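You operate a simulated robot arm through the tools that you are given. There is no shell and no other tool.

Carry out the task below with a simulated robot arm. There is one attempt and no reset: what you move stays moved.

TASK
Swap the blue probe in the tall jar for the yellow one.
Fine: switch the blue one off first and stand it in the holder's free cup before you lift the yellow one; switch that on once it sits in the lid.

Only the result counts: the job must be done as asked and must still hold three seconds after the hand-in. Knocking over, shifting, dropping, spilling or breaking anything else fails it. Lids that push on must go on centred and level and be pressed home; caps that screw on are set level and turned clockwise until they are tight.

THE ROBOT
A 6-joint arm with a two-finger parallel gripper, fixed in place. Base frame: the origin is on the floor under the middle of its stand, x ahead of it, y to its left, z up; the work surface is at about z = 900. Units: mm, rad, N and s.
It reaches about 1066 mm from its shoulder. Its first joint turns from -2.897 to 2.897 rad. Payload 3.91 kg.
The TCP is the grasp point between the finger pads, 30 mm short of the fingertips. In the tool frame z runs along the fingers and y along their closing line. Largest opening 110 mm; finger width 20, thickness 10; the body of the gripper, 48 by 112 mm, starts 55 mm behind the TCP.
Orientation is told as [roll, pitch, yaw] about the base's x, y, z axes, in that order, counted from this pose: with the fingers straight down and closing along the base's y, the tool's x points along the base's -x, its y along +y and its z along -z.

THE INTERFACE
- The arm moves only by the tool step_arm. Its argument "increments" is a list of rows, each an object (a shift or turn left out is 0, a gripper value left out holds the last) with "linear": the shift along the tool's x, y, z in units of 400 mm (1.0 is 400 mm), a list of three; "turn": the turn, a rotation vector about the tool's x, y, z in units of 90 degrees (1.0 is 90 degrees), a list of three. In form: [{"linear": [x, y, z], "turn": [ax, ay, az]}, ...]. A call has 1 to 20 rows; each row is the pose to reach, as a shift and turn from the pose commanded when the call began, along the tool's axes at that moment. "hand" is the finger opening in mm, from 0 to 110, set as the call begins (left out, the last holds). A call with a number of a shift or a turn outside -1 to 1 is refused whole. Each row takes 0.2 s and may step no farther than 50 mm and 0.15 rad from the row before; otherwise, or with a gripper value out of range, the whole call is refused. A pose out of reach is approached as far as the arm can. The call stops where the force on the tool passes 40 N (or 10 N more than at its start, if that is more) or the arm is blocked; 0.2 s more then pass. Each finger travels about 153 mm/s and halts on what it meets, pressing with about 41 N; the grip force reading is that of the motor and also rises with nothing between the fingers. The clock runs only during rows and for 0.2 s after the last one: add rows that repeat a pose to give the fingers time. The reply holds the time, the measured pose of the TCP, the force on the tool along the base axes, the opening and the grip force, in the units named above and with some noise, with the torque about the TCP (base axes, N m) and any sound that the robot's microphone picked up, and new pictures: "show" is both (left out), scene, wrist or none.
- Cameras (640 x 400 px; columns grow to the right, rows downward): "scene" is fixed at [215.4, -506.6, 1796.4]; the picture's right is [0.91, -0.41, 0.00], its down [-0.29, -0.63, -0.72] and it looks along [0.30, 0.66, -0.69] (base axes); focal length 318 px, centre (320, 200). "wrist" rides on the gripper at [72, 17, -103] in the tool frame; the picture's right is [-0.23, 0.97, 0.00], its down [-0.76, -0.18, -0.62] and it looks along [-0.61, -0.14, 0.78] (tool axes); focal length 222 px, centre (320, 200). There is no depth. A picture from a camera that has moved, and an enlarged one, comes with that camera's place and axes in the base frame and with its lens. The place of the scene camera against the robot may be out by one fixed shift of up to 12 mm in any direction.
- inspect(camera, box): a new picture of the part [left, top, right, bottom] of that camera's present view, enlarged. It takes no simulated time.
- sign_off(): hands the job in; it is judged then, once.

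Nothing tells you positions but the pictures and the camera data. Unless the task says otherwise, let go and move clear before handing in.

The tools are called by a JSON object that holds its "name" and its "arguments". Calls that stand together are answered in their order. step_arm: Moves the arm, as the interface text tells. Its arguments: {"type":"object","properties":{"increments":{"type":"array","items":{"type":"object","properties":{"linear":{"type":"array","items":{"type":"number"}},"turn":{"type":"array","items":{"type":"number"}}}}},"hand":{"type":"number"},"show":{"type":"string","enum":["both","scene","wrist","none"]}},"required":["increments"]} The other tools are called the same way: inspect (camera, box) takes an enlarged picture of a part of a camera's view; sign_off () hands the job in.

At the start:

```text
t: 0.0
tcp_pos: [548.1, -74.0, 1406.6]
ee_rot: [-0.002, -0.002, 0.001]
force: [-0.1, 0.5, -1.0]
moment: [0.0, 0.0, -0.02]
width: 110.0
gripper_force: 0.1
```

scene: 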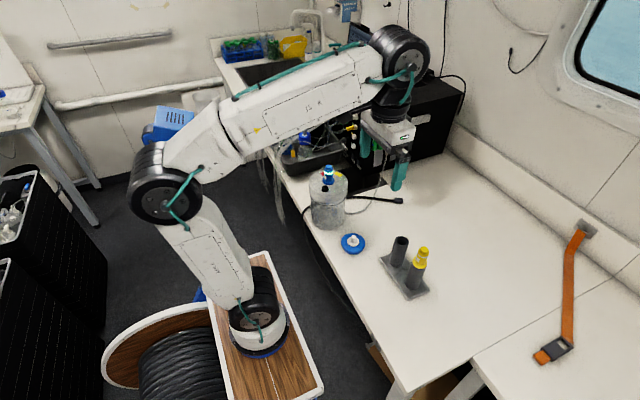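
wrist: 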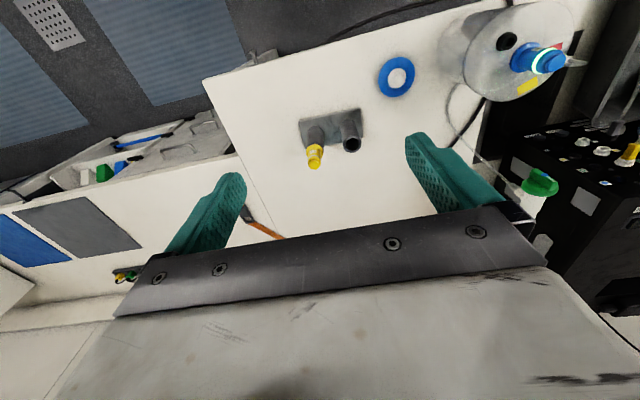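

I see a jar with a blue probe in its lid, a loose blue ring or cap on the table, and a two-cup holder with the yellow probe in one cup. I'll take enlarged pictures before moving anything.

{"name": "inspect", "arguments": {"camera": "scene", "box": [280, 150, 440, 310]}}

{"name": "inspect", "arguments": {"camera": "wrist", "box": [440, 0, 600, 110]}}

{"name": "inspect", "arguments": {"camera": "wrist", "box": [280, 50, 440, 190]}}

{"name": "inspect", "arguments": {"camera": "scene", "box": [300, 150, 360, 240]}}

```text
2.50 times, centred on (360, 230) of scene
camera zoom: at [215.4, -506.6, 1796.4], right [0.91, -0.41, 0.0], down [-0.29, -0.63, -0.72], along [0.3, 0.66, -0.69], focal length 795 px, centre (220, 125)
```

zoom: 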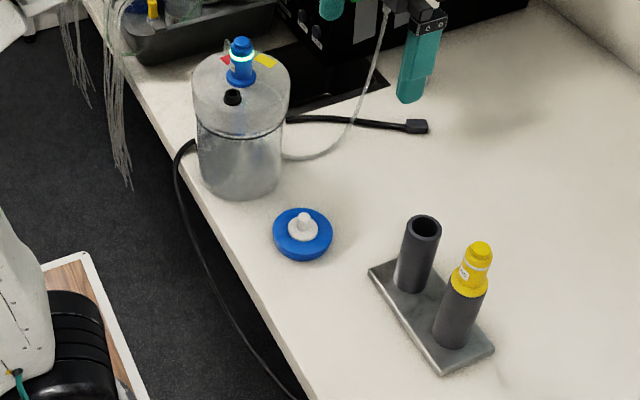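

```text
3.64 times, centred on (520, 55) of wrist
camera zoom: at [476.6, -56.9, 1510.6], right [0.23, 0.97, 0.0], down [0.76, -0.18, 0.62], along [0.61, -0.14, -0.78], focal length 808 px, centre (-407, 727)
```

zoom: 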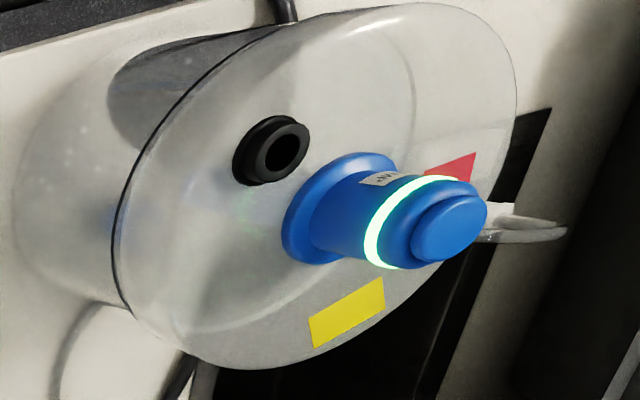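

```text
2.86 times, centred on (360, 120) of wrist
camera zoom: at [476.6, -56.9, 1510.6], right [0.23, 0.97, 0.0], down [0.76, -0.18, 0.62], along [0.61, -0.14, -0.78], focal length 635 px, centre (206, 429)
```

zoom: 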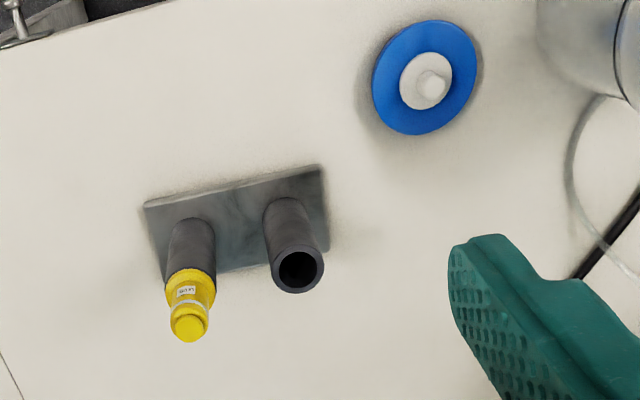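

```text
4.44 times, centred on (330, 195) of scene
camera zoom: at [215.4, -506.6, 1796.4], right [0.91, -0.41, 0.0], down [-0.29, -0.63, -0.72], along [0.3, 0.66, -0.69], focal length 1413 px, centre (276, 222)
```

zoom: 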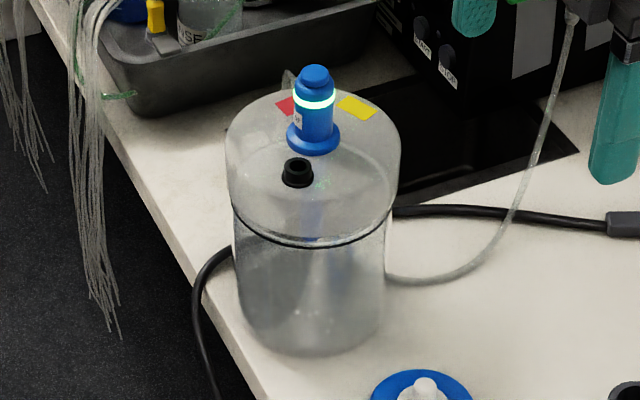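

The blue probe stands in the jar lid with its light ring lit and its top at about (605, 276, 1123). The yellow probe is in the holder at about (710, -124, 1083), and the free cup is at about (710, -34, 1025). I'll bring the wrist camera closer to the jar while staying high.

{"name": "step_arm", "arguments": {"increments": [{"linear": [0.007, 0.091, 0.035]}, {"linear": [0.014, 0.182, 0.07]}, {"linear": [0.021, 0.273, 0.105]}, {"linear": [0.028, 0.364, 0.14]}, {"linear": [0.035, 0.455, 0.175]}, {"linear": [0.042, 0.546, 0.21]}, {"linear": [0.049, 0.637, 0.245]}, {"linear": [0.056, 0.728, 0.28]}, {"linear": [0.063, 0.819, 0.315]}, {"linear": [0.07, 0.91, 0.35]}, {"linear": [0.07, 0.91, 0.35]}], "show": "both"}}

```text
t: 2.4
tcp_pos: [526.8, 289.2, 1267.8]
ee_rot: [-0.002, -0.001, -0.001]
force: [0.3, 0.2, -0.6]
moment: [0.02, 0.03, 0.0]
width: 109.9
gripper_force: 0.1
camera wrist: at [452.8, 306.8, 1372.4], right [0.23, 0.97, 0.0], down [0.76, -0.18, 0.62], along [0.61, -0.14, -0.78], focal length 222 px, centre (320, 200)
```

scene: 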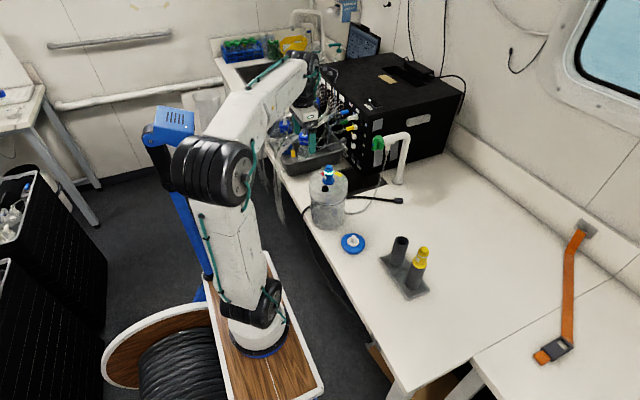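
wrist: 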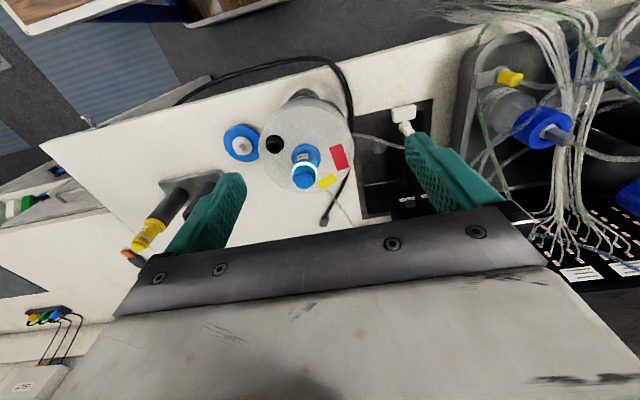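

{"name": "inspect", "arguments": {"camera": "wrist", "box": [210, 80, 370, 210]}}

{"name": "inspect", "arguments": {"camera": "scene", "box": [300, 155, 360, 235]}}

{"name": "inspect", "arguments": {"camera": "scene", "box": [375, 225, 435, 305]}}

{"name": "inspect", "arguments": {"camera": "wrist", "box": [120, 150, 260, 270]}}

```text
3.08 times, centred on (290, 145) of wrist
camera zoom: at [452.8, 306.8, 1372.4], right [0.23, 0.97, 0.0], down [0.76, -0.18, 0.62], along [0.61, -0.14, -0.78], focal length 684 px, centre (412, 369)
```

zoom: 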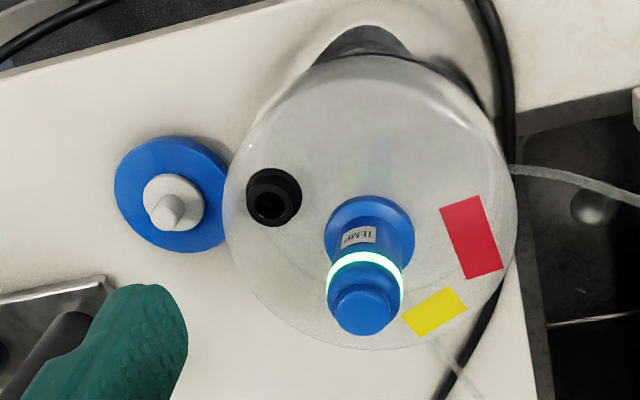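

```text
5.00 times, centred on (330, 195) of scene
camera zoom: at [215.4, -506.6, 1796.4], right [0.91, -0.41, 0.0], down [-0.29, -0.63, -0.72], along [0.3, 0.66, -0.69], focal length 1590 px, centre (270, 225)
```

zoom: 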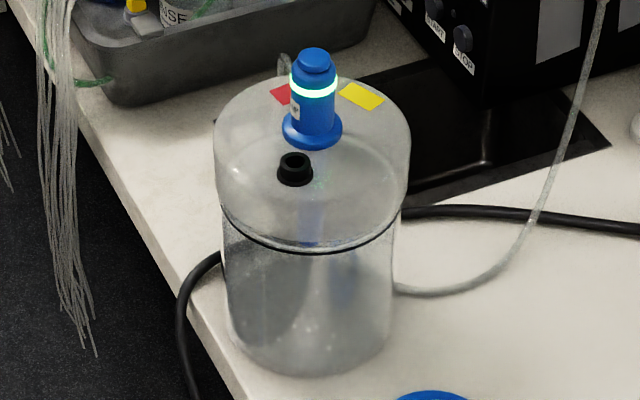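

```text
5.00 times, centred on (405, 265) of scene
camera zoom: at [215.4, -506.6, 1796.4], right [0.91, -0.41, 0.0], down [-0.29, -0.63, -0.72], along [0.3, 0.66, -0.69], focal length 1590 px, centre (-105, -125)
```

zoom: 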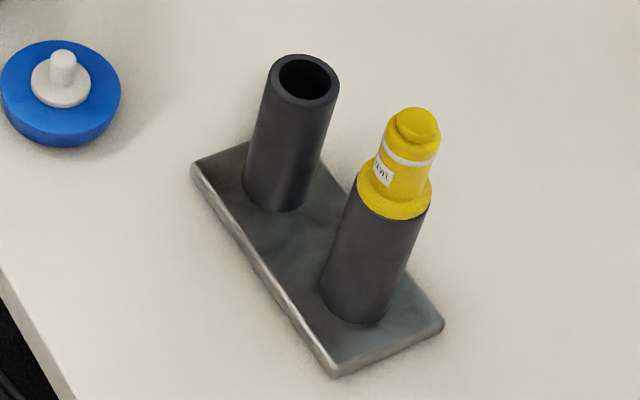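

```text
3.33 times, centred on (190, 210) of wrist
camera zoom: at [452.8, 306.8, 1372.4], right [0.23, 0.97, 0.0], down [0.76, -0.18, 0.62], along [0.61, -0.14, -0.78], focal length 740 px, centre (753, 167)
```

zoom: 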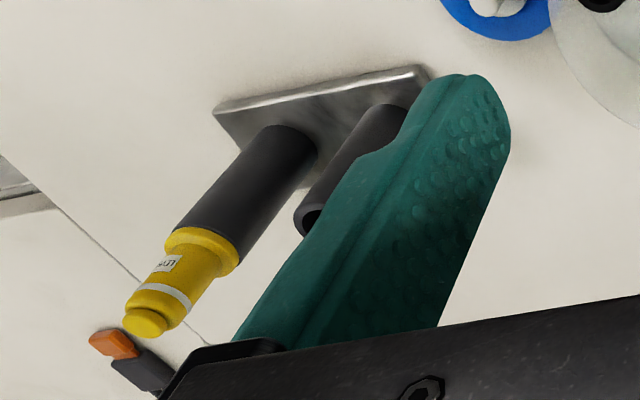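

The wrist rays from both viewpoints now put the blue probe's button at about (595, 254, 1149) and its flange at about z 1086. I'll close the fingers and hover above the button to refine that.

{"name": "step_arm", "arguments": {"increments": [{"linear": [-0.043, -0.022, 0.0175]}, {"linear": [-0.086, -0.044, 0.035]}, {"linear": [-0.129, -0.066, 0.0525]}, {"linear": [-0.172, -0.088, 0.07]}, {"linear": [-0.172, -0.088, 0.07]}, {"linear": [-0.172, -0.088, 0.07]}], "hand": 0, "show": "both"}}

{"name": "inspect", "arguments": {"camera": "wrist", "box": [200, 80, 440, 230]}}

{"name": "inspect", "arguments": {"camera": "scene", "box": [290, 130, 370, 230]}}

```text
t: 3.8
tcp_pos: [589.7, 255.1, 1238.2]
ee_rot: [0.0, -0.002, -0.001]
force: [0.4, 0.3, -0.3]
moment: [0.02, 0.02, 0.03]
width: 0.0
gripper_force: 37.3
camera wrist: at [517.5, 272.0, 1342.7], right [0.23, 0.97, 0.0], down [0.76, -0.18, 0.62], along [0.61, -0.14, -0.78], focal length 222 px, centre (320, 200)
```

scene: 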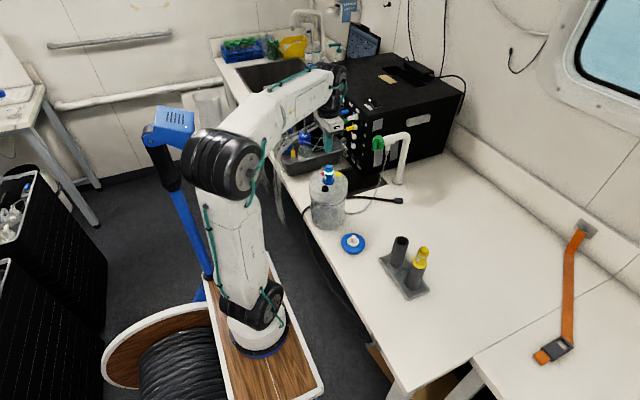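
wrist: 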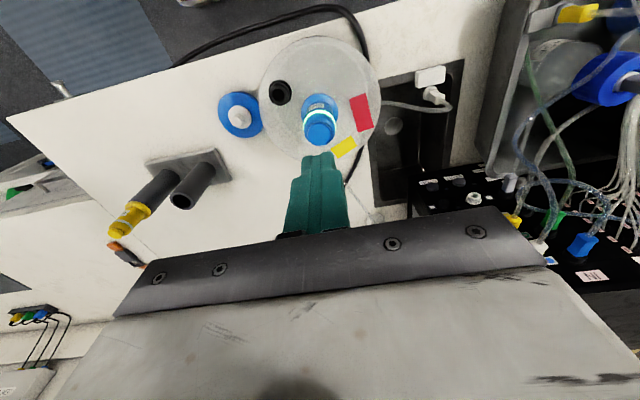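

```text
2.67 times, centred on (320, 155) of wrist
camera zoom: at [517.5, 272.0, 1342.7], right [0.23, 0.97, 0.0], down [0.76, -0.18, 0.62], along [0.61, -0.14, -0.78], focal length 592 px, centre (320, 320)
```

zoom: 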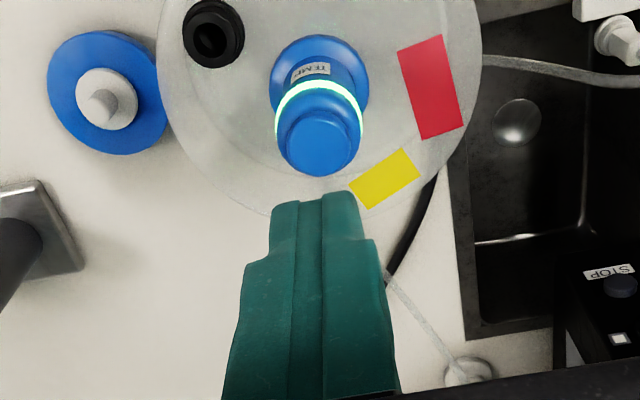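

```text
4.00 times, centred on (330, 180) of scene
camera zoom: at [215.4, -506.6, 1796.4], right [0.91, -0.41, 0.0], down [-0.29, -0.63, -0.72], along [0.3, 0.66, -0.69], focal length 1272 px, centre (280, 280)
```

zoom: 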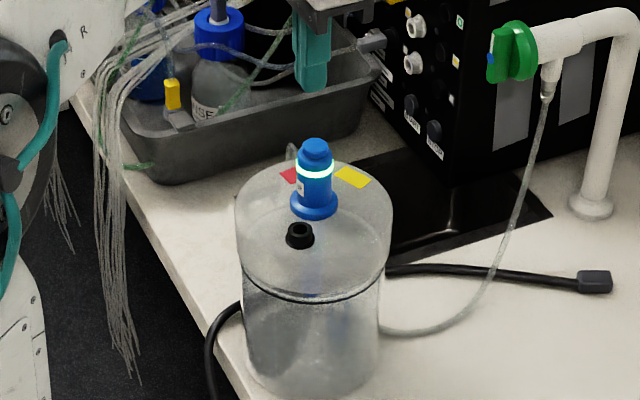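

The button top measures (595, 253, 1149) with a diameter of about 24 mm. I'll centre the closed fingertips about 10 mm above it and check from both cameras.

{"name": "step_arm", "arguments": {"increments": [{"linear": [-0.015, -0.004, 0.04]}, {"linear": [-0.015, -0.004, 0.08]}, {"linear": [-0.015, -0.004, 0.1215]}, {"linear": [-0.015, -0.004, 0.1215]}, {"linear": [-0.015, -0.004, 0.1215]}], "show": "none"}}

{"name": "inspect", "arguments": {"camera": "wrist", "box": [240, 80, 400, 200]}}

{"name": "inspect", "arguments": {"camera": "scene", "box": [290, 130, 370, 230]}}

```text
t: 5.0
tcp_pos: [596.3, 252.2, 1187.9]
ee_rot: [-0.001, -0.002, 0.0]
force: [0.1, -0.2, 0.1]
moment: [0.04, -0.01, -0.01]
width: 0.3
gripper_force: 37.5
```

```text
3.33 times, centred on (320, 140) of wrist
camera zoom: at [524.2, 270.0, 1292.2], right [0.23, 0.97, 0.0], down [0.76, -0.18, 0.62], along [0.61, -0.14, -0.78], focal length 740 px, centre (320, 400)
```

zoom: 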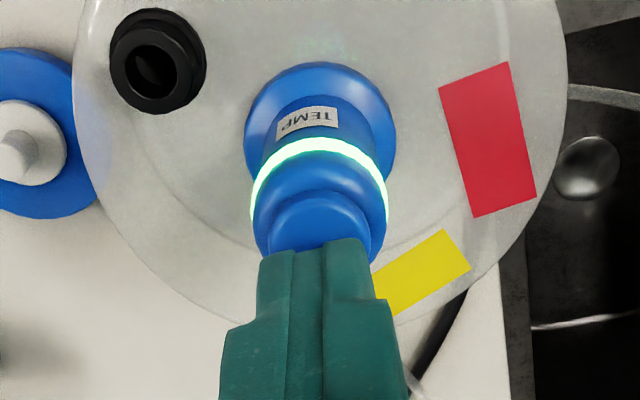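

```text
4.00 times, centred on (330, 180) of scene
camera zoom: at [215.4, -506.6, 1796.4], right [0.91, -0.41, 0.0], down [-0.29, -0.63, -0.72], along [0.3, 0.66, -0.69], focal length 1272 px, centre (280, 280)
```

zoom: 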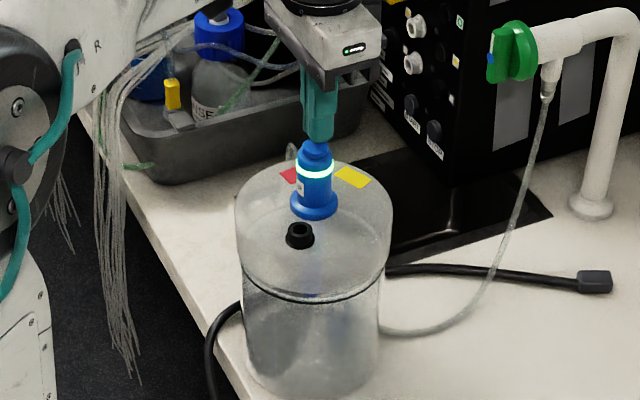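

The fingertips are centred over the button. I'll press straight down slowly and watch force and sound.

{"name": "step_arm", "arguments": {"increments": [{"linear": [0, 0, 0.01]}, {"linear": [0, 0, 0.015]}, {"linear": [0, 0, 0.0175]}, {"linear": [0, 0, 0.02]}, {"linear": [0, 0, 0.0225]}, {"linear": [0, 0, 0.025]}, {"linear": [0, 0, 0.0275]}, {"linear": [0, 0, 0.03]}, {"linear": [0, 0, 0.0325]}], "show": "none"}}

{"name": "inspect", "arguments": {"camera": "wrist", "box": [240, 80, 400, 200]}}

{"name": "inspect", "arguments": {"camera": "scene", "box": [290, 130, 370, 230]}}

```text
t: 7.0
tcp_pos: [597.3, 252.5, 1176.4]
ee_rot: [-0.001, 0.0, 0.0]
force: [-0.1, -2.2, 6.3]
moment: [-0.09, 0.06, -0.01]
width: 0.0
gripper_force: 37.9
heard: click
```

```text
3.33 times, centred on (320, 140) of wrist
camera zoom: at [524.0, 270.1, 1280.4], right [0.23, 0.97, 0.0], down [0.76, -0.18, 0.63], along [0.61, -0.14, -0.78], focal length 740 px, centre (320, 400)
```

zoom: 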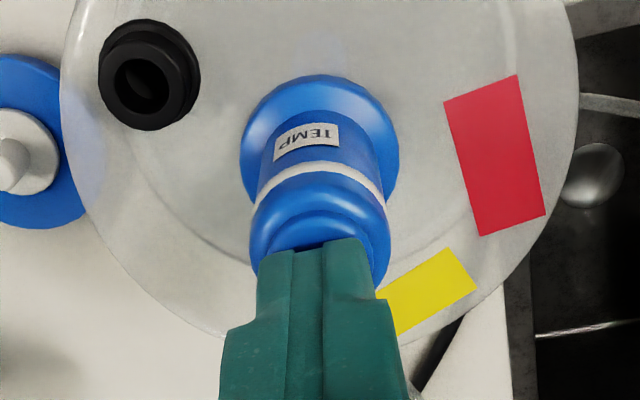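

```text
4.00 times, centred on (330, 180) of scene
camera zoom: at [215.4, -506.6, 1796.4], right [0.91, -0.41, 0.0], down [-0.29, -0.63, -0.72], along [0.3, 0.66, -0.69], focal length 1272 px, centre (280, 280)
```

zoom: 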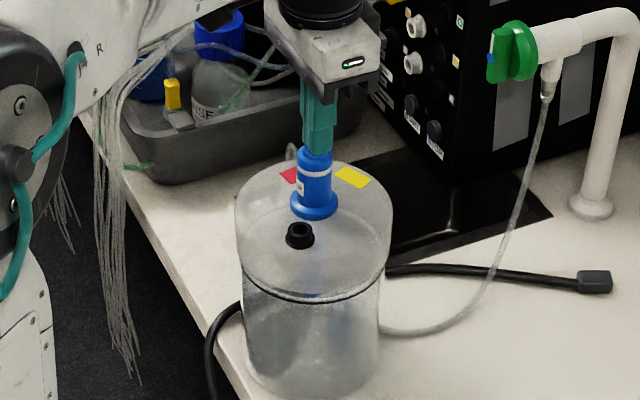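

A click sounded and the blue probe's ring went dark. I'll rise, open the fingers and check that it stayed off and the probe didn't shift.

{"name": "step_arm", "arguments": {"increments": [{"linear": [0, 0, -0.02]}, {"linear": [0, 0, -0.06]}, {"linear": [0, 0, -0.12]}, {"linear": [0, 0, -0.175]}, {"linear": [0, 0, -0.175]}, {"linear": [0, 0, -0.175]}], "show": "both"}}

{"name": "inspect", "arguments": {"camera": "wrist", "box": [240, 70, 400, 170]}}

{"name": "inspect", "arguments": {"camera": "scene", "box": [290, 130, 370, 230]}}

```text
t: 8.4
tcp_pos: [596.4, 251.9, 1246.1]
ee_rot: [-0.001, -0.001, 0.0]
force: [-0.2, -0.3, -0.2]
moment: [0.0, -0.01, 0.05]
width: 0.0
gripper_force: 37.3
camera wrist: at [523.0, 269.8, 1350.5], right [0.23, 0.97, 0.0], down [0.76, -0.18, 0.62], along [0.61, -0.14, -0.78], focal length 222 px, centre (320, 200)
```

scene: 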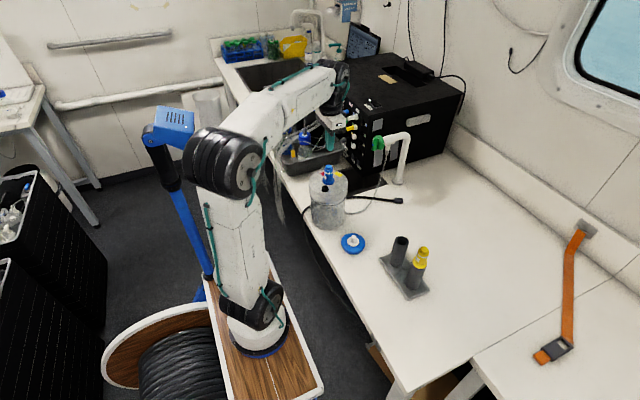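
wrist: 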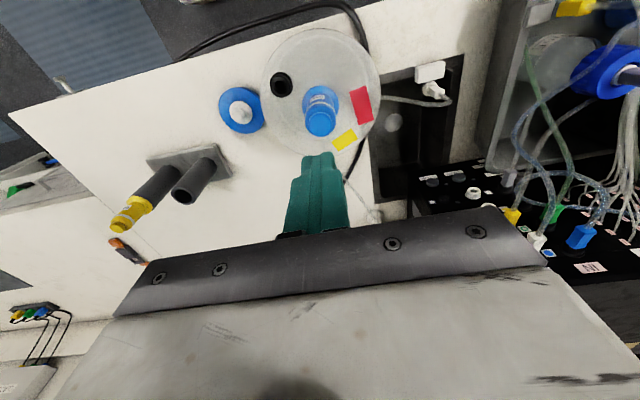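

```text
4.00 times, centred on (320, 120) of wrist
camera zoom: at [523.0, 269.8, 1350.5], right [0.23, 0.97, 0.0], down [0.76, -0.18, 0.62], along [0.61, -0.14, -0.78], focal length 888 px, centre (320, 520)
```

zoom: 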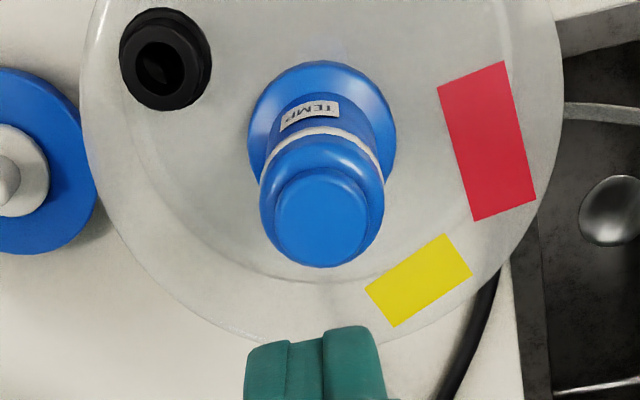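

```text
4.00 times, centred on (330, 180) of scene
camera zoom: at [215.4, -506.6, 1796.4], right [0.91, -0.41, 0.0], down [-0.29, -0.63, -0.72], along [0.3, 0.66, -0.69], focal length 1272 px, centre (280, 280)
```

zoom: 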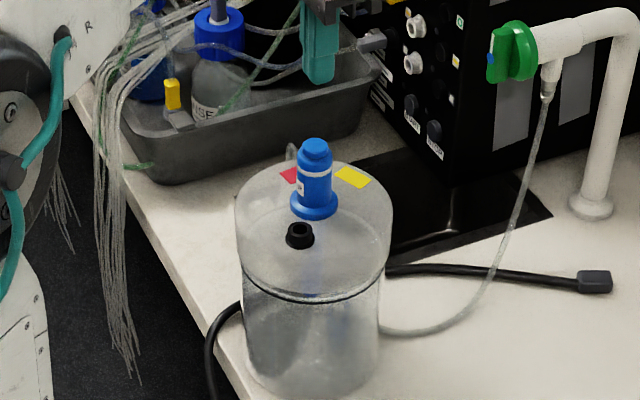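

The blue probe is off and unmoved at (594.5, 253.3). I'll open the fingers and lower them around its body, tips just above the flange.

{"name": "step_arm", "arguments": {"increments": [{"linear": [0, 0, 0]}, {"linear": [0, 0, 0]}, {"linear": [0, 0, 0]}, {"linear": [0.001, 0, 0.075]}, {"linear": [0.001, 0, 0.15]}, {"linear": [0.001, 0, 0.225]}, {"linear": [0.001, 0, 0.27]}, {"linear": [0.001, 0, 0.3]}, {"linear": [0.001, 0, 0.3]}, {"linear": [0.001, 0, 0.3]}], "hand": 110, "show": "both"}}

{"name": "inspect", "arguments": {"camera": "wrist", "box": [200, 80, 440, 230]}}

{"name": "inspect", "arguments": {"camera": "scene", "box": [290, 130, 370, 230]}}

```text
t: 10.6
tcp_pos: [595.3, 252.4, 1126.1]
ee_rot: [-0.002, -0.002, 0.001]
force: [0.1, -0.5, -0.7]
moment: [0.02, 0.0, 0.03]
width: 110.1
gripper_force: 0.0
camera wrist: at [523.1, 269.6, 1230.7], right [0.23, 0.97, 0.0], down [0.76, -0.18, 0.62], along [0.61, -0.14, -0.78], focal length 222 px, centre (320, 200)
```

scene: 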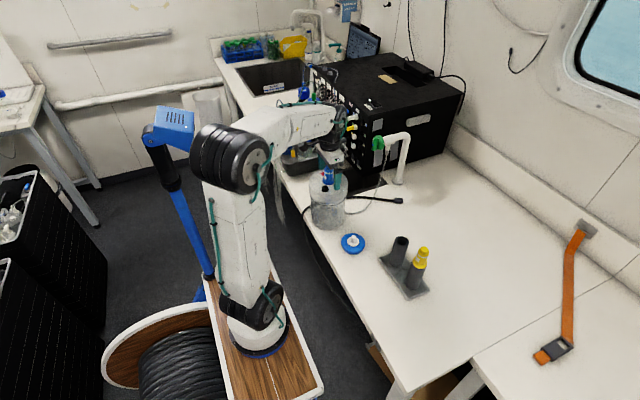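
wrist: 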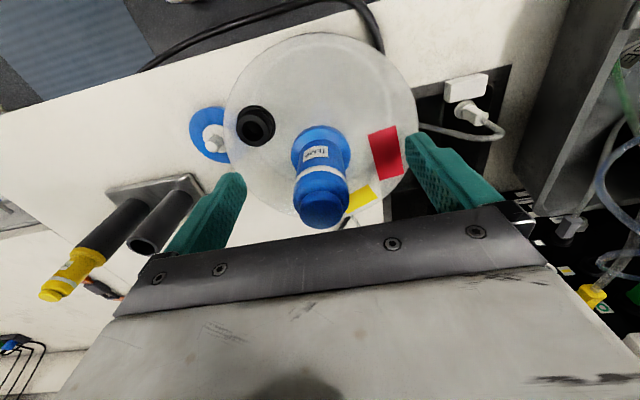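

```text
2.67 times, centred on (320, 155) of wrist
camera zoom: at [523.1, 269.6, 1230.7], right [0.23, 0.97, 0.0], down [0.76, -0.18, 0.62], along [0.61, -0.14, -0.78], focal length 592 px, centre (320, 320)
```

zoom: 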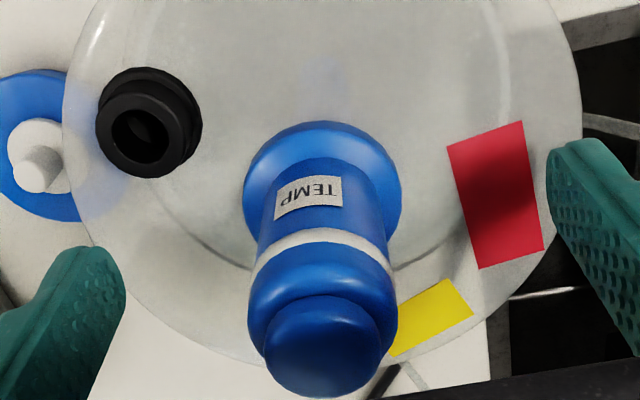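

```text
4.00 times, centred on (330, 180) of scene
camera zoom: at [215.4, -506.6, 1796.4], right [0.91, -0.41, 0.0], down [-0.29, -0.63, -0.72], along [0.3, 0.66, -0.69], focal length 1272 px, centre (280, 280)
```

zoom: 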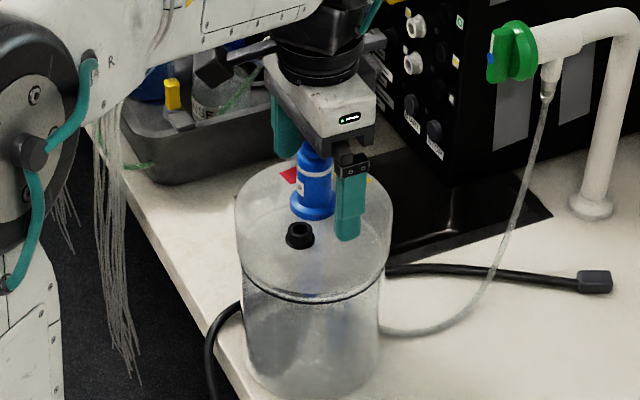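

The body is centred between the fingers. I'll close to a near-touch opening first to check the gaps on both sides.

{"name": "step_arm", "arguments": {"increments": [{"linear": [0, 0, 0]}, {"linear": [0, 0, 0]}, {"linear": [0, 0, 0]}], "hand": 38, "show": "none"}}

{"name": "inspect", "arguments": {"camera": "wrist", "box": [240, 100, 400, 230]}}

{"name": "inspect", "arguments": {"camera": "scene", "box": [300, 140, 360, 220]}}

```text
t: 11.4
tcp_pos: [595.9, 253.0, 1126.1]
ee_rot: [-0.001, 0.0, 0.0]
force: [-0.3, -0.5, -0.2]
moment: [-0.04, 0.03, -0.02]
width: 38.0
gripper_force: 0.1
```

```text
3.08 times, centred on (320, 165) of wrist
camera zoom: at [523.1, 269.6, 1230.9], right [0.23, 0.97, 0.0], down [0.76, -0.18, 0.62], along [0.61, -0.14, -0.78], focal length 684 px, centre (320, 308)
```

zoom: 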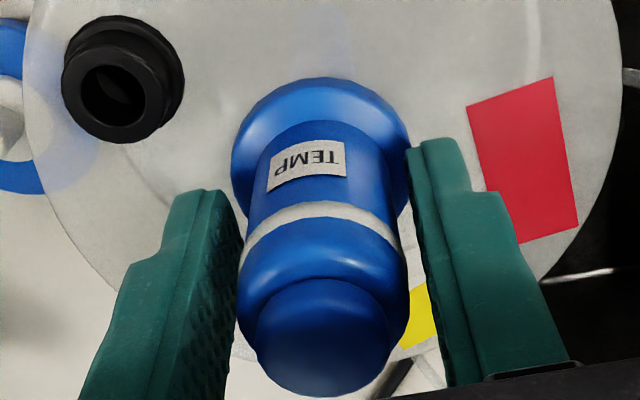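

```text
5.00 times, centred on (330, 180) of scene
camera zoom: at [215.4, -506.6, 1796.4], right [0.91, -0.41, 0.0], down [-0.29, -0.63, -0.72], along [0.3, 0.66, -0.69], focal length 1590 px, centre (270, 300)
```

zoom: 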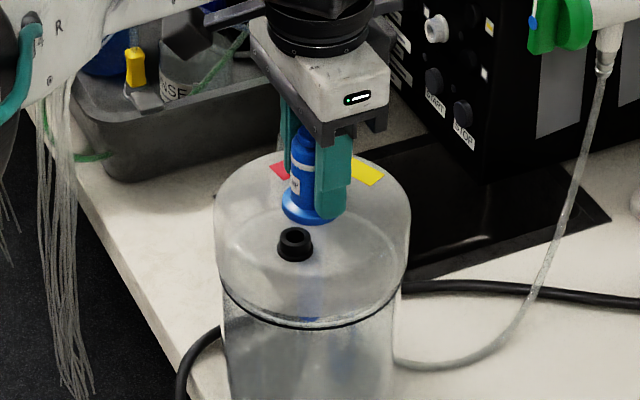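

The gaps on both sides look even, so I'll close on the body.

{"name": "step_arm", "arguments": {"increments": [{"linear": [0, 0, 0]}, {"linear": [0, 0, 0]}, {"linear": [0, 0, 0]}], "hand": 0, "show": "none"}}

{"name": "inspect", "arguments": {"camera": "wrist", "box": [240, 100, 400, 230]}}

{"name": "inspect", "arguments": {"camera": "scene", "box": [300, 140, 360, 220]}}

```text
t: 12.2
tcp_pos: [595.5, 251.7, 1126.0]
ee_rot: [-0.002, -0.002, 0.0]
force: [-0.7, 0.4, 1.7]
moment: [0.1, 0.02, 0.01]
width: 28.5
gripper_force: 41.0
```

```text
3.08 times, centred on (320, 165) of wrist
camera zoom: at [523.1, 269.6, 1230.9], right [0.23, 0.97, 0.0], down [0.76, -0.18, 0.62], along [0.61, -0.14, -0.78], focal length 684 px, centre (320, 308)
```

zoom: 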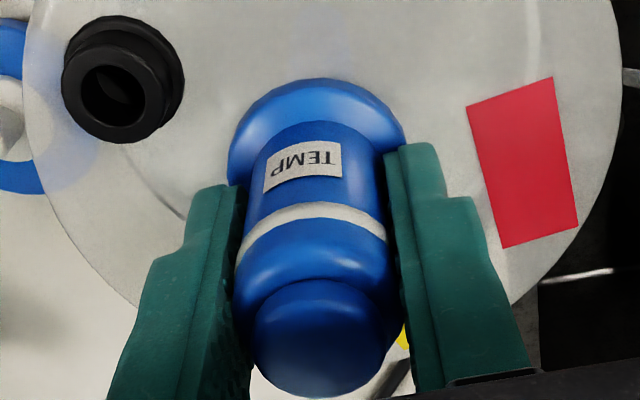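

```text
5.00 times, centred on (330, 180) of scene
camera zoom: at [215.4, -506.6, 1796.4], right [0.91, -0.41, 0.0], down [-0.29, -0.63, -0.72], along [0.3, 0.66, -0.69], focal length 1590 px, centre (270, 300)
```

zoom: 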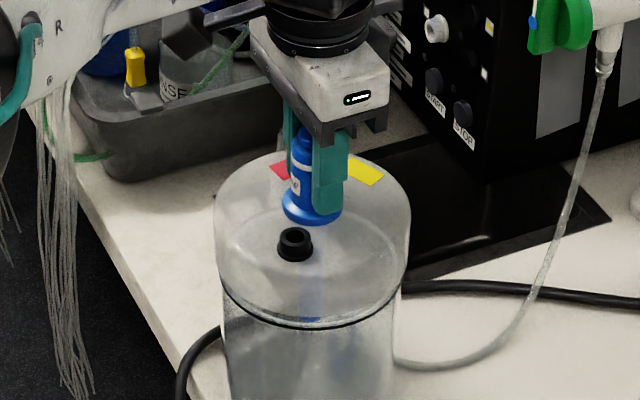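

The probe is gripped, with a 28.5 mm body, and the jar stayed put. I'll lift a short way first to check that only the probe comes up.

{"name": "step_arm", "arguments": {"increments": [{"linear": [0, 0, -0.0125]}, {"linear": [0, 0, -0.025]}, {"linear": [0, 0, -0.05]}, {"linear": [0, 0, -0.05]}], "show": "none"}}

{"name": "inspect", "arguments": {"camera": "wrist", "box": [240, 100, 400, 230]}}

{"name": "inspect", "arguments": {"camera": "scene", "box": [300, 140, 360, 240]}}

```text
t: 13.2
tcp_pos: [596.1, 252.3, 1147.2]
ee_rot: [-0.002, -0.002, 0.0]
force: [0.1, -0.2, -1.2]
moment: [0.02, 0.01, 0.01]
width: 28.6
gripper_force: 41.0
```

```text
3.08 times, centred on (320, 165) of wrist
camera zoom: at [523.4, 269.8, 1251.1], right [0.23, 0.97, 0.0], down [0.76, -0.18, 0.62], along [0.61, -0.14, -0.78], focal length 684 px, centre (320, 308)
```

zoom: 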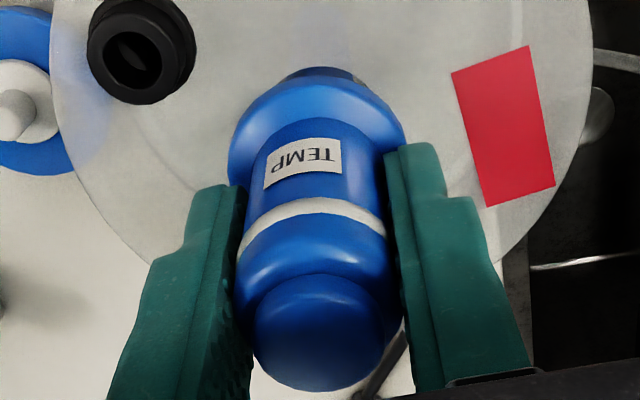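

```text
4.00 times, centred on (330, 190) of scene
camera zoom: at [215.4, -506.6, 1796.4], right [0.91, -0.41, 0.0], down [-0.29, -0.63, -0.72], along [0.3, 0.66, -0.69], focal length 1272 px, centre (280, 240)
```

zoom: 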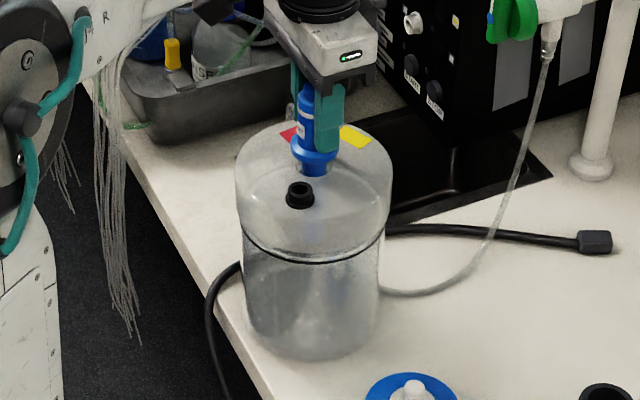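

Only the probe rises and it moves freely. I'll continue straight up until its tail clears the jar.

{"name": "step_arm", "arguments": {"increments": [{"linear": [0, 0, -0.04]}, {"linear": [0, 0, -0.08]}, {"linear": [0, 0, -0.12]}, {"linear": [0, 0, -0.16]}, {"linear": [0, 0, -0.2]}, {"linear": [0, 0, -0.24]}, {"linear": [0, 0, -0.28]}, {"linear": [0, 0, -0.32]}, {"linear": [0, 0, -0.36]}, {"linear": [0, 0, -0.4]}, {"linear": [0, 0, -0.4]}], "show": "both"}}

{"name": "inspect", "arguments": {"camera": "wrist", "box": [200, 60, 440, 230]}}

{"name": "inspect", "arguments": {"camera": "scene", "box": [280, 80, 380, 240]}}

```text
t: 15.6
tcp_pos: [597.9, 252.5, 1309.6]
ee_rot: [-0.002, -0.001, 0.0]
force: [0.4, -0.2, -0.3]
moment: [0.02, 0.01, 0.01]
width: 28.5
gripper_force: 40.8
camera wrist: at [524.5, 269.6, 1412.4], right [0.23, 0.97, 0.0], down [0.76, -0.18, 0.62], along [0.61, -0.14, -0.78], focal length 222 px, centre (320, 200)
```

scene: 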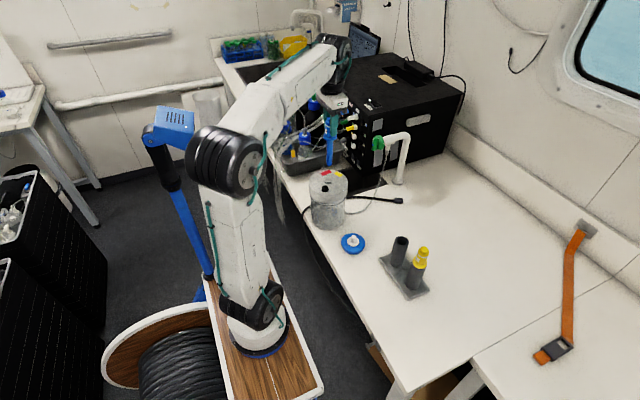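
wrist: 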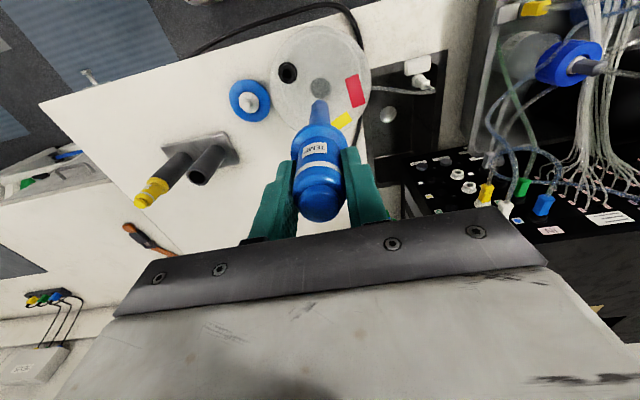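

```text
2.35 times, centred on (320, 145) of wrist
camera zoom: at [524.5, 269.6, 1412.4], right [0.23, 0.97, 0.0], down [0.76, -0.18, 0.62], along [0.61, -0.14, -0.78], focal length 523 px, centre (320, 329)
```

zoom: 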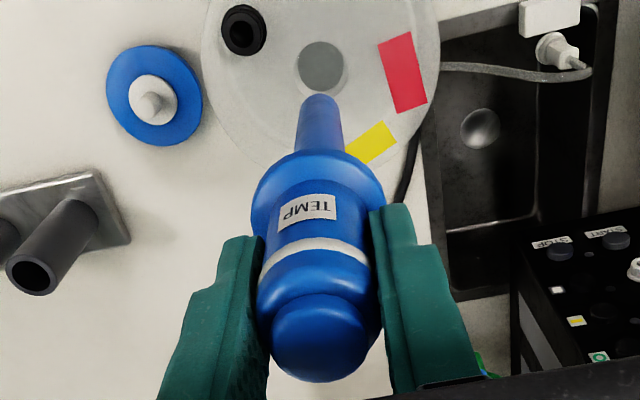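

```text
2.50 times, centred on (330, 160) of scene
camera zoom: at [215.4, -506.6, 1796.4], right [0.91, -0.41, 0.0], down [-0.29, -0.63, -0.72], along [0.3, 0.66, -0.69], focal length 795 px, centre (295, 300)
```

zoom: 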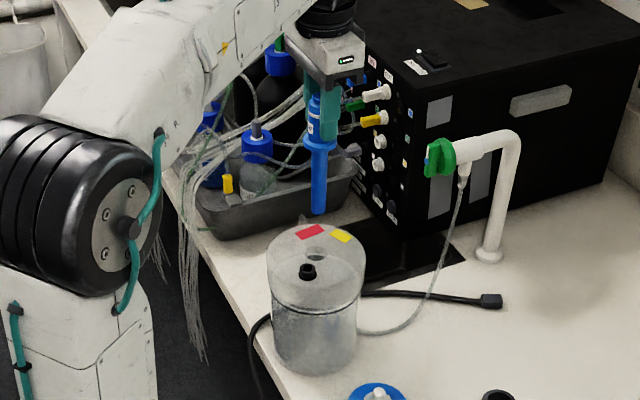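

The blue probe is fully out, with a tail of about 118 mm, and the lid hole sits at about (594.5, 254.4). The free cup works out at about (711, -35, rim 1024). I'll carry the probe there at height.

{"name": "step_arm", "arguments": {"increments": [{"linear": [-0.015, -0.036, 0]}, {"linear": [-0.045, -0.11, 0]}, {"linear": [-0.08, -0.2, 0]}, {"linear": [-0.12, -0.3, 0]}, {"linear": [-0.16, -0.4, 0]}, {"linear": [-0.2, -0.5, 0]}, {"linear": [-0.235, -0.585, 0]}, {"linear": [-0.265, -0.655, 0]}, {"linear": [-0.285, -0.705, 0]}, {"linear": [-0.291, -0.7205, 0]}, {"linear": [-0.291, -0.7205, 0]}, {"linear": [-0.291, -0.7205, 0]}], "show": "both"}}

{"name": "inspect", "arguments": {"camera": "wrist", "box": [200, 60, 440, 230]}}

{"name": "inspect", "arguments": {"camera": "scene", "box": [360, 160, 460, 310]}}

```text
t: 18.2
tcp_pos: [712.9, -35.0, 1306.9]
ee_rot: [-0.002, -0.002, 0.0]
force: [0.1, 0.5, -0.9]
moment: [0.04, 0.0, -0.01]
width: 29.0
gripper_force: 41.1
camera wrist: at [640.5, -17.3, 1411.4], right [0.23, 0.97, 0.0], down [0.76, -0.18, 0.62], along [0.61, -0.14, -0.78], focal length 222 px, centre (320, 200)
```

scene: 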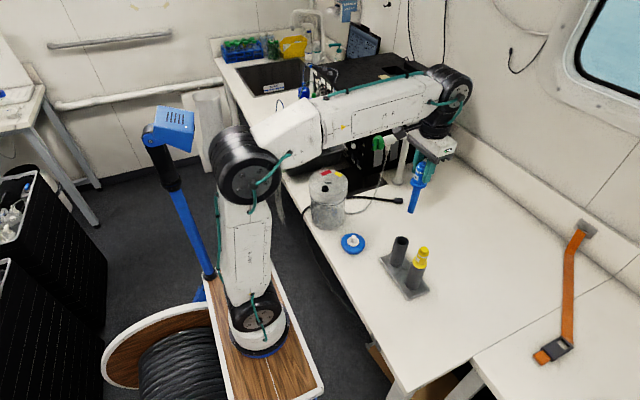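
wrist: 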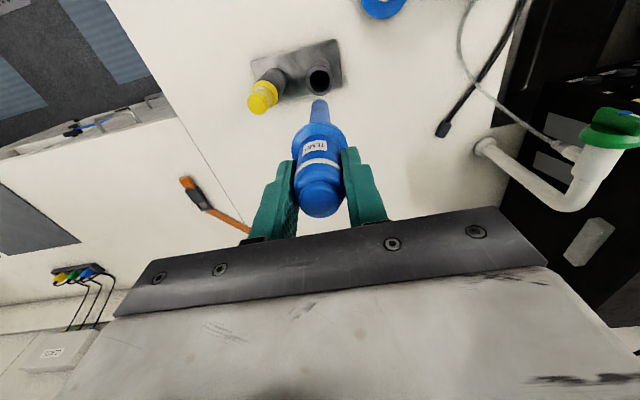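

```text
2.35 times, centred on (320, 145) of wrist
camera zoom: at [640.5, -17.3, 1411.4], right [0.23, 0.97, 0.0], down [0.76, -0.18, 0.62], along [0.61, -0.14, -0.78], focal length 523 px, centre (320, 329)
```

zoom: 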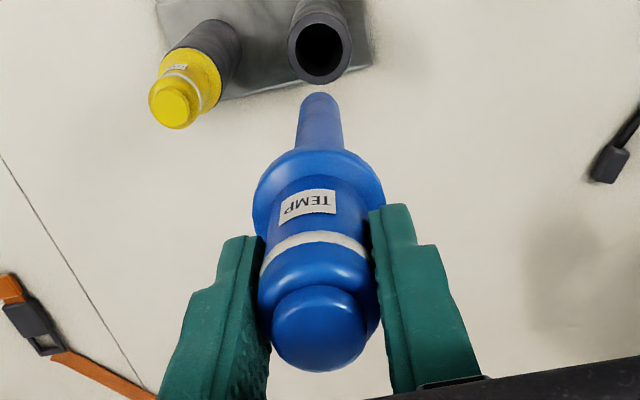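

```text
2.67 times, centred on (410, 235) of scene
camera zoom: at [215.4, -506.6, 1796.4], right [0.91, -0.41, 0.0], down [-0.29, -0.63, -0.72], along [0.3, 0.66, -0.69], focal length 848 px, centre (80, 107)
```

zoom: 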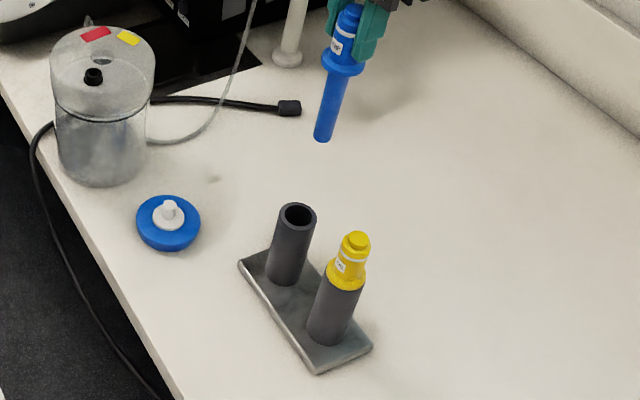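

The tip and the cup opening line up to within about 1 mm. I'll descend until the tip is about 15 mm above the rim and recheck.

{"name": "step_arm", "arguments": {"increments": [{"linear": [-0.0017, 0.0007, 0.04]}, {"linear": [-0.0017, 0.0007, 0.1]}, {"linear": [-0.0017, 0.0007, 0.16]}, {"linear": [-0.0017, 0.0007, 0.21]}, {"linear": [-0.0017, 0.0007, 0.245]}, {"linear": [-0.0017, 0.0007, 0.2575]}, {"linear": [-0.0017, 0.0007, 0.2575]}, {"linear": [-0.0017, 0.0007, 0.2575]}], "show": "none"}}

{"name": "inspect", "arguments": {"camera": "wrist", "box": [200, 60, 440, 230]}}

{"name": "inspect", "arguments": {"camera": "scene", "box": [370, 170, 450, 310]}}

```text
t: 20.0
tcp_pos: [713.6, -34.6, 1203.9]
ee_rot: [-0.002, -0.001, -0.001]
force: [0.1, -0.6, -0.8]
moment: [0.05, 0.01, -0.01]
width: 28.7
gripper_force: 41.1
```

```text
2.35 times, centred on (320, 145) of wrist
camera zoom: at [640.4, -17.3, 1308.6], right [0.23, 0.97, 0.0], down [0.76, -0.18, 0.62], along [0.61, -0.14, -0.78], focal length 523 px, centre (320, 329)
```

zoom: 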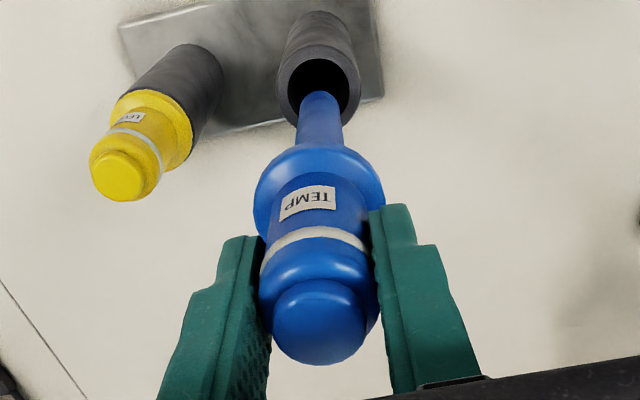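

```text
2.86 times, centred on (410, 240) of scene
camera zoom: at [215.4, -506.6, 1796.4], right [0.91, -0.41, 0.0], down [-0.29, -0.63, -0.72], along [0.3, 0.66, -0.69], focal length 908 px, centre (63, 86)
```

zoom: 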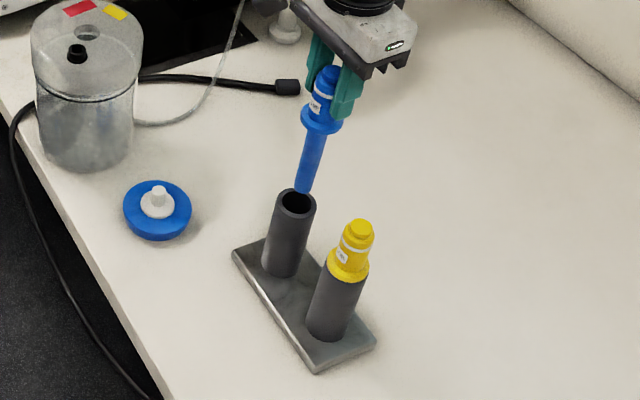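

{"name": "inspect", "arguments": {"camera": "scene", "box": [380, 190, 420, 250]}}

{"name": "inspect", "arguments": {"camera": "wrist", "box": [280, 60, 360, 130]}}

```text
6.67 times, centred on (400, 220) of scene
camera zoom: at [215.4, -506.6, 1796.4], right [0.91, -0.41, 0.0], down [-0.29, -0.63, -0.72], along [0.3, 0.66, -0.69], focal length 2120 px, centre (-213, 67)
```

zoom: 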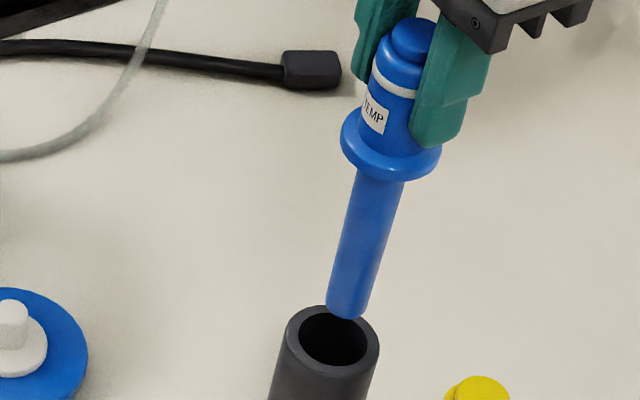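

```text
5.71 times, centred on (320, 95) of wrist
camera zoom: at [640.4, -17.3, 1308.6], right [0.23, 0.97, 0.0], down [0.76, -0.18, 0.62], along [0.61, -0.14, -0.78], focal length 1269 px, centre (320, 800)
```

zoom: 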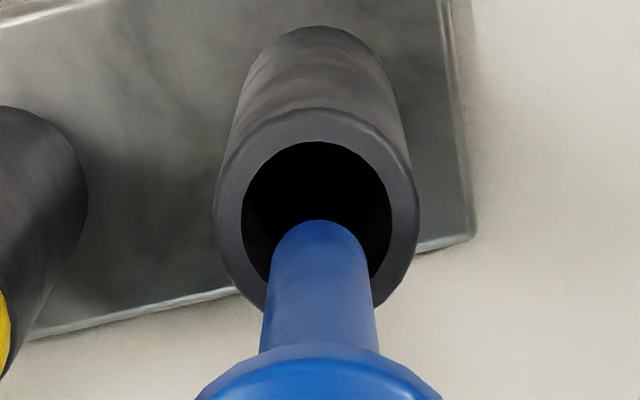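

The shaft is about 19 mm wide against a bore of about 31 mm. My estimates put the probe about 2 mm too far in +x, so I'll correct that and lower it into the cup.

{"name": "step_arm", "arguments": {"increments": [{"linear": [0.005, 0.0005, 0]}, {"linear": [0.005, 0.0005, 0.02]}, {"linear": [0.005, 0.0005, 0.05]}, {"linear": [0.005, 0.0005, 0.08]}, {"linear": [0.005, 0.0005, 0.11]}, {"linear": [0.005, 0.0005, 0.14]}, {"linear": [0.005, 0.0005, 0.17]}, {"linear": [0.005, 0.0005, 0.2]}, {"linear": [0.005, 0.0005, 0.23]}, {"linear": [0.005, 0.0005, 0.25]}, {"linear": [0.005, 0.0005, 0.25]}], "show": "none"}}

{"name": "inspect", "arguments": {"camera": "wrist", "box": [200, 60, 440, 230]}}

{"name": "inspect", "arguments": {"camera": "scene", "box": [370, 200, 450, 310]}}

```text
t: 22.4
tcp_pos: [711.8, -34.9, 1103.1]
ee_rot: [-0.003, -0.003, -0.001]
force: [-0.2, 0.3, -1.0]
moment: [-0.01, -0.02, -0.03]
width: 28.5
gripper_force: 41.2
```

```text
2.35 times, centred on (320, 145) of wrist
camera zoom: at [638.7, -17.6, 1207.7], right [0.23, 0.97, 0.0], down [0.76, -0.18, 0.62], along [0.61, -0.14, -0.78], focal length 523 px, centre (320, 329)
```

zoom: 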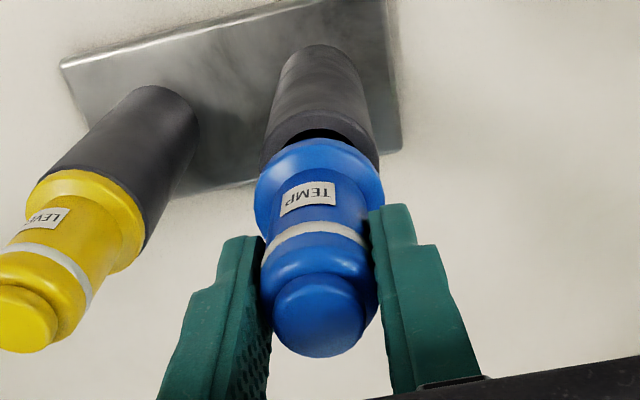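

```text
3.64 times, centred on (410, 255) of scene
camera zoom: at [215.4, -506.6, 1796.4], right [0.91, -0.41, 0.0], down [-0.29, -0.63, -0.72], along [0.3, 0.66, -0.69], focal length 1156 px, centre (-7, 0)
```

zoom: 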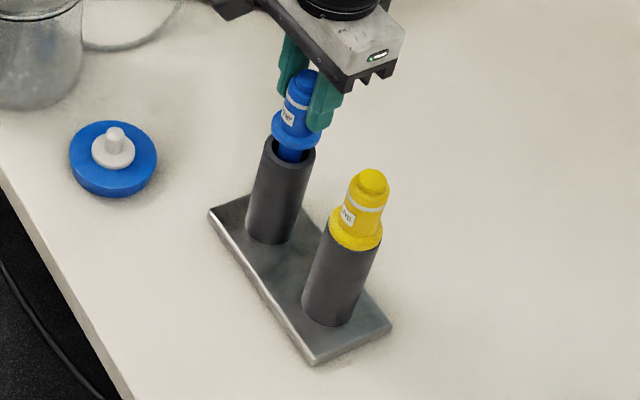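

The shaft is in the cup and there was no contact. I'll lower it most of the remaining way and check the flange against the rim.

{"name": "step_arm", "arguments": {"increments": [{"linear": [0, 0, 0.0125]}, {"linear": [0, 0, 0.025]}, {"linear": [0, 0, 0.0375]}, {"linear": [0, 0, 0.05]}, {"linear": [0, 0, 0.05]}], "show": "none"}}

{"name": "inspect", "arguments": {"camera": "wrist", "box": [240, 70, 400, 190]}}

{"name": "inspect", "arguments": {"camera": "scene", "box": [380, 210, 440, 300]}}

```text
t: 23.6
tcp_pos: [711.8, -34.4, 1082.7]
ee_rot: [-0.003, -0.003, -0.001]
force: [1.0, -0.3, -0.1]
moment: [0.03, -0.01, -0.02]
width: 28.9
gripper_force: 40.9
```

```text
3.33 times, centred on (320, 130) of wrist
camera zoom: at [638.4, -17.3, 1187.7], right [0.23, 0.97, 0.0], down [0.76, -0.18, 0.62], along [0.61, -0.14, -0.78], focal length 740 px, centre (320, 433)
```

zoom: 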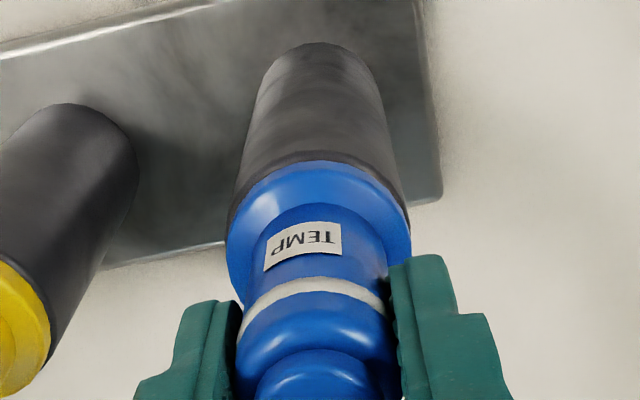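

```text
4.44 times, centred on (410, 255) of scene
camera zoom: at [215.4, -506.6, 1796.4], right [0.91, -0.41, 0.0], down [-0.29, -0.63, -0.72], along [0.3, 0.66, -0.69], focal length 1413 px, centre (-80, -44)
```

zoom: 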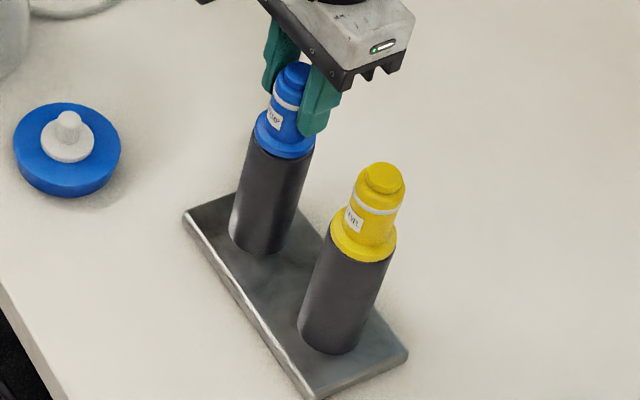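

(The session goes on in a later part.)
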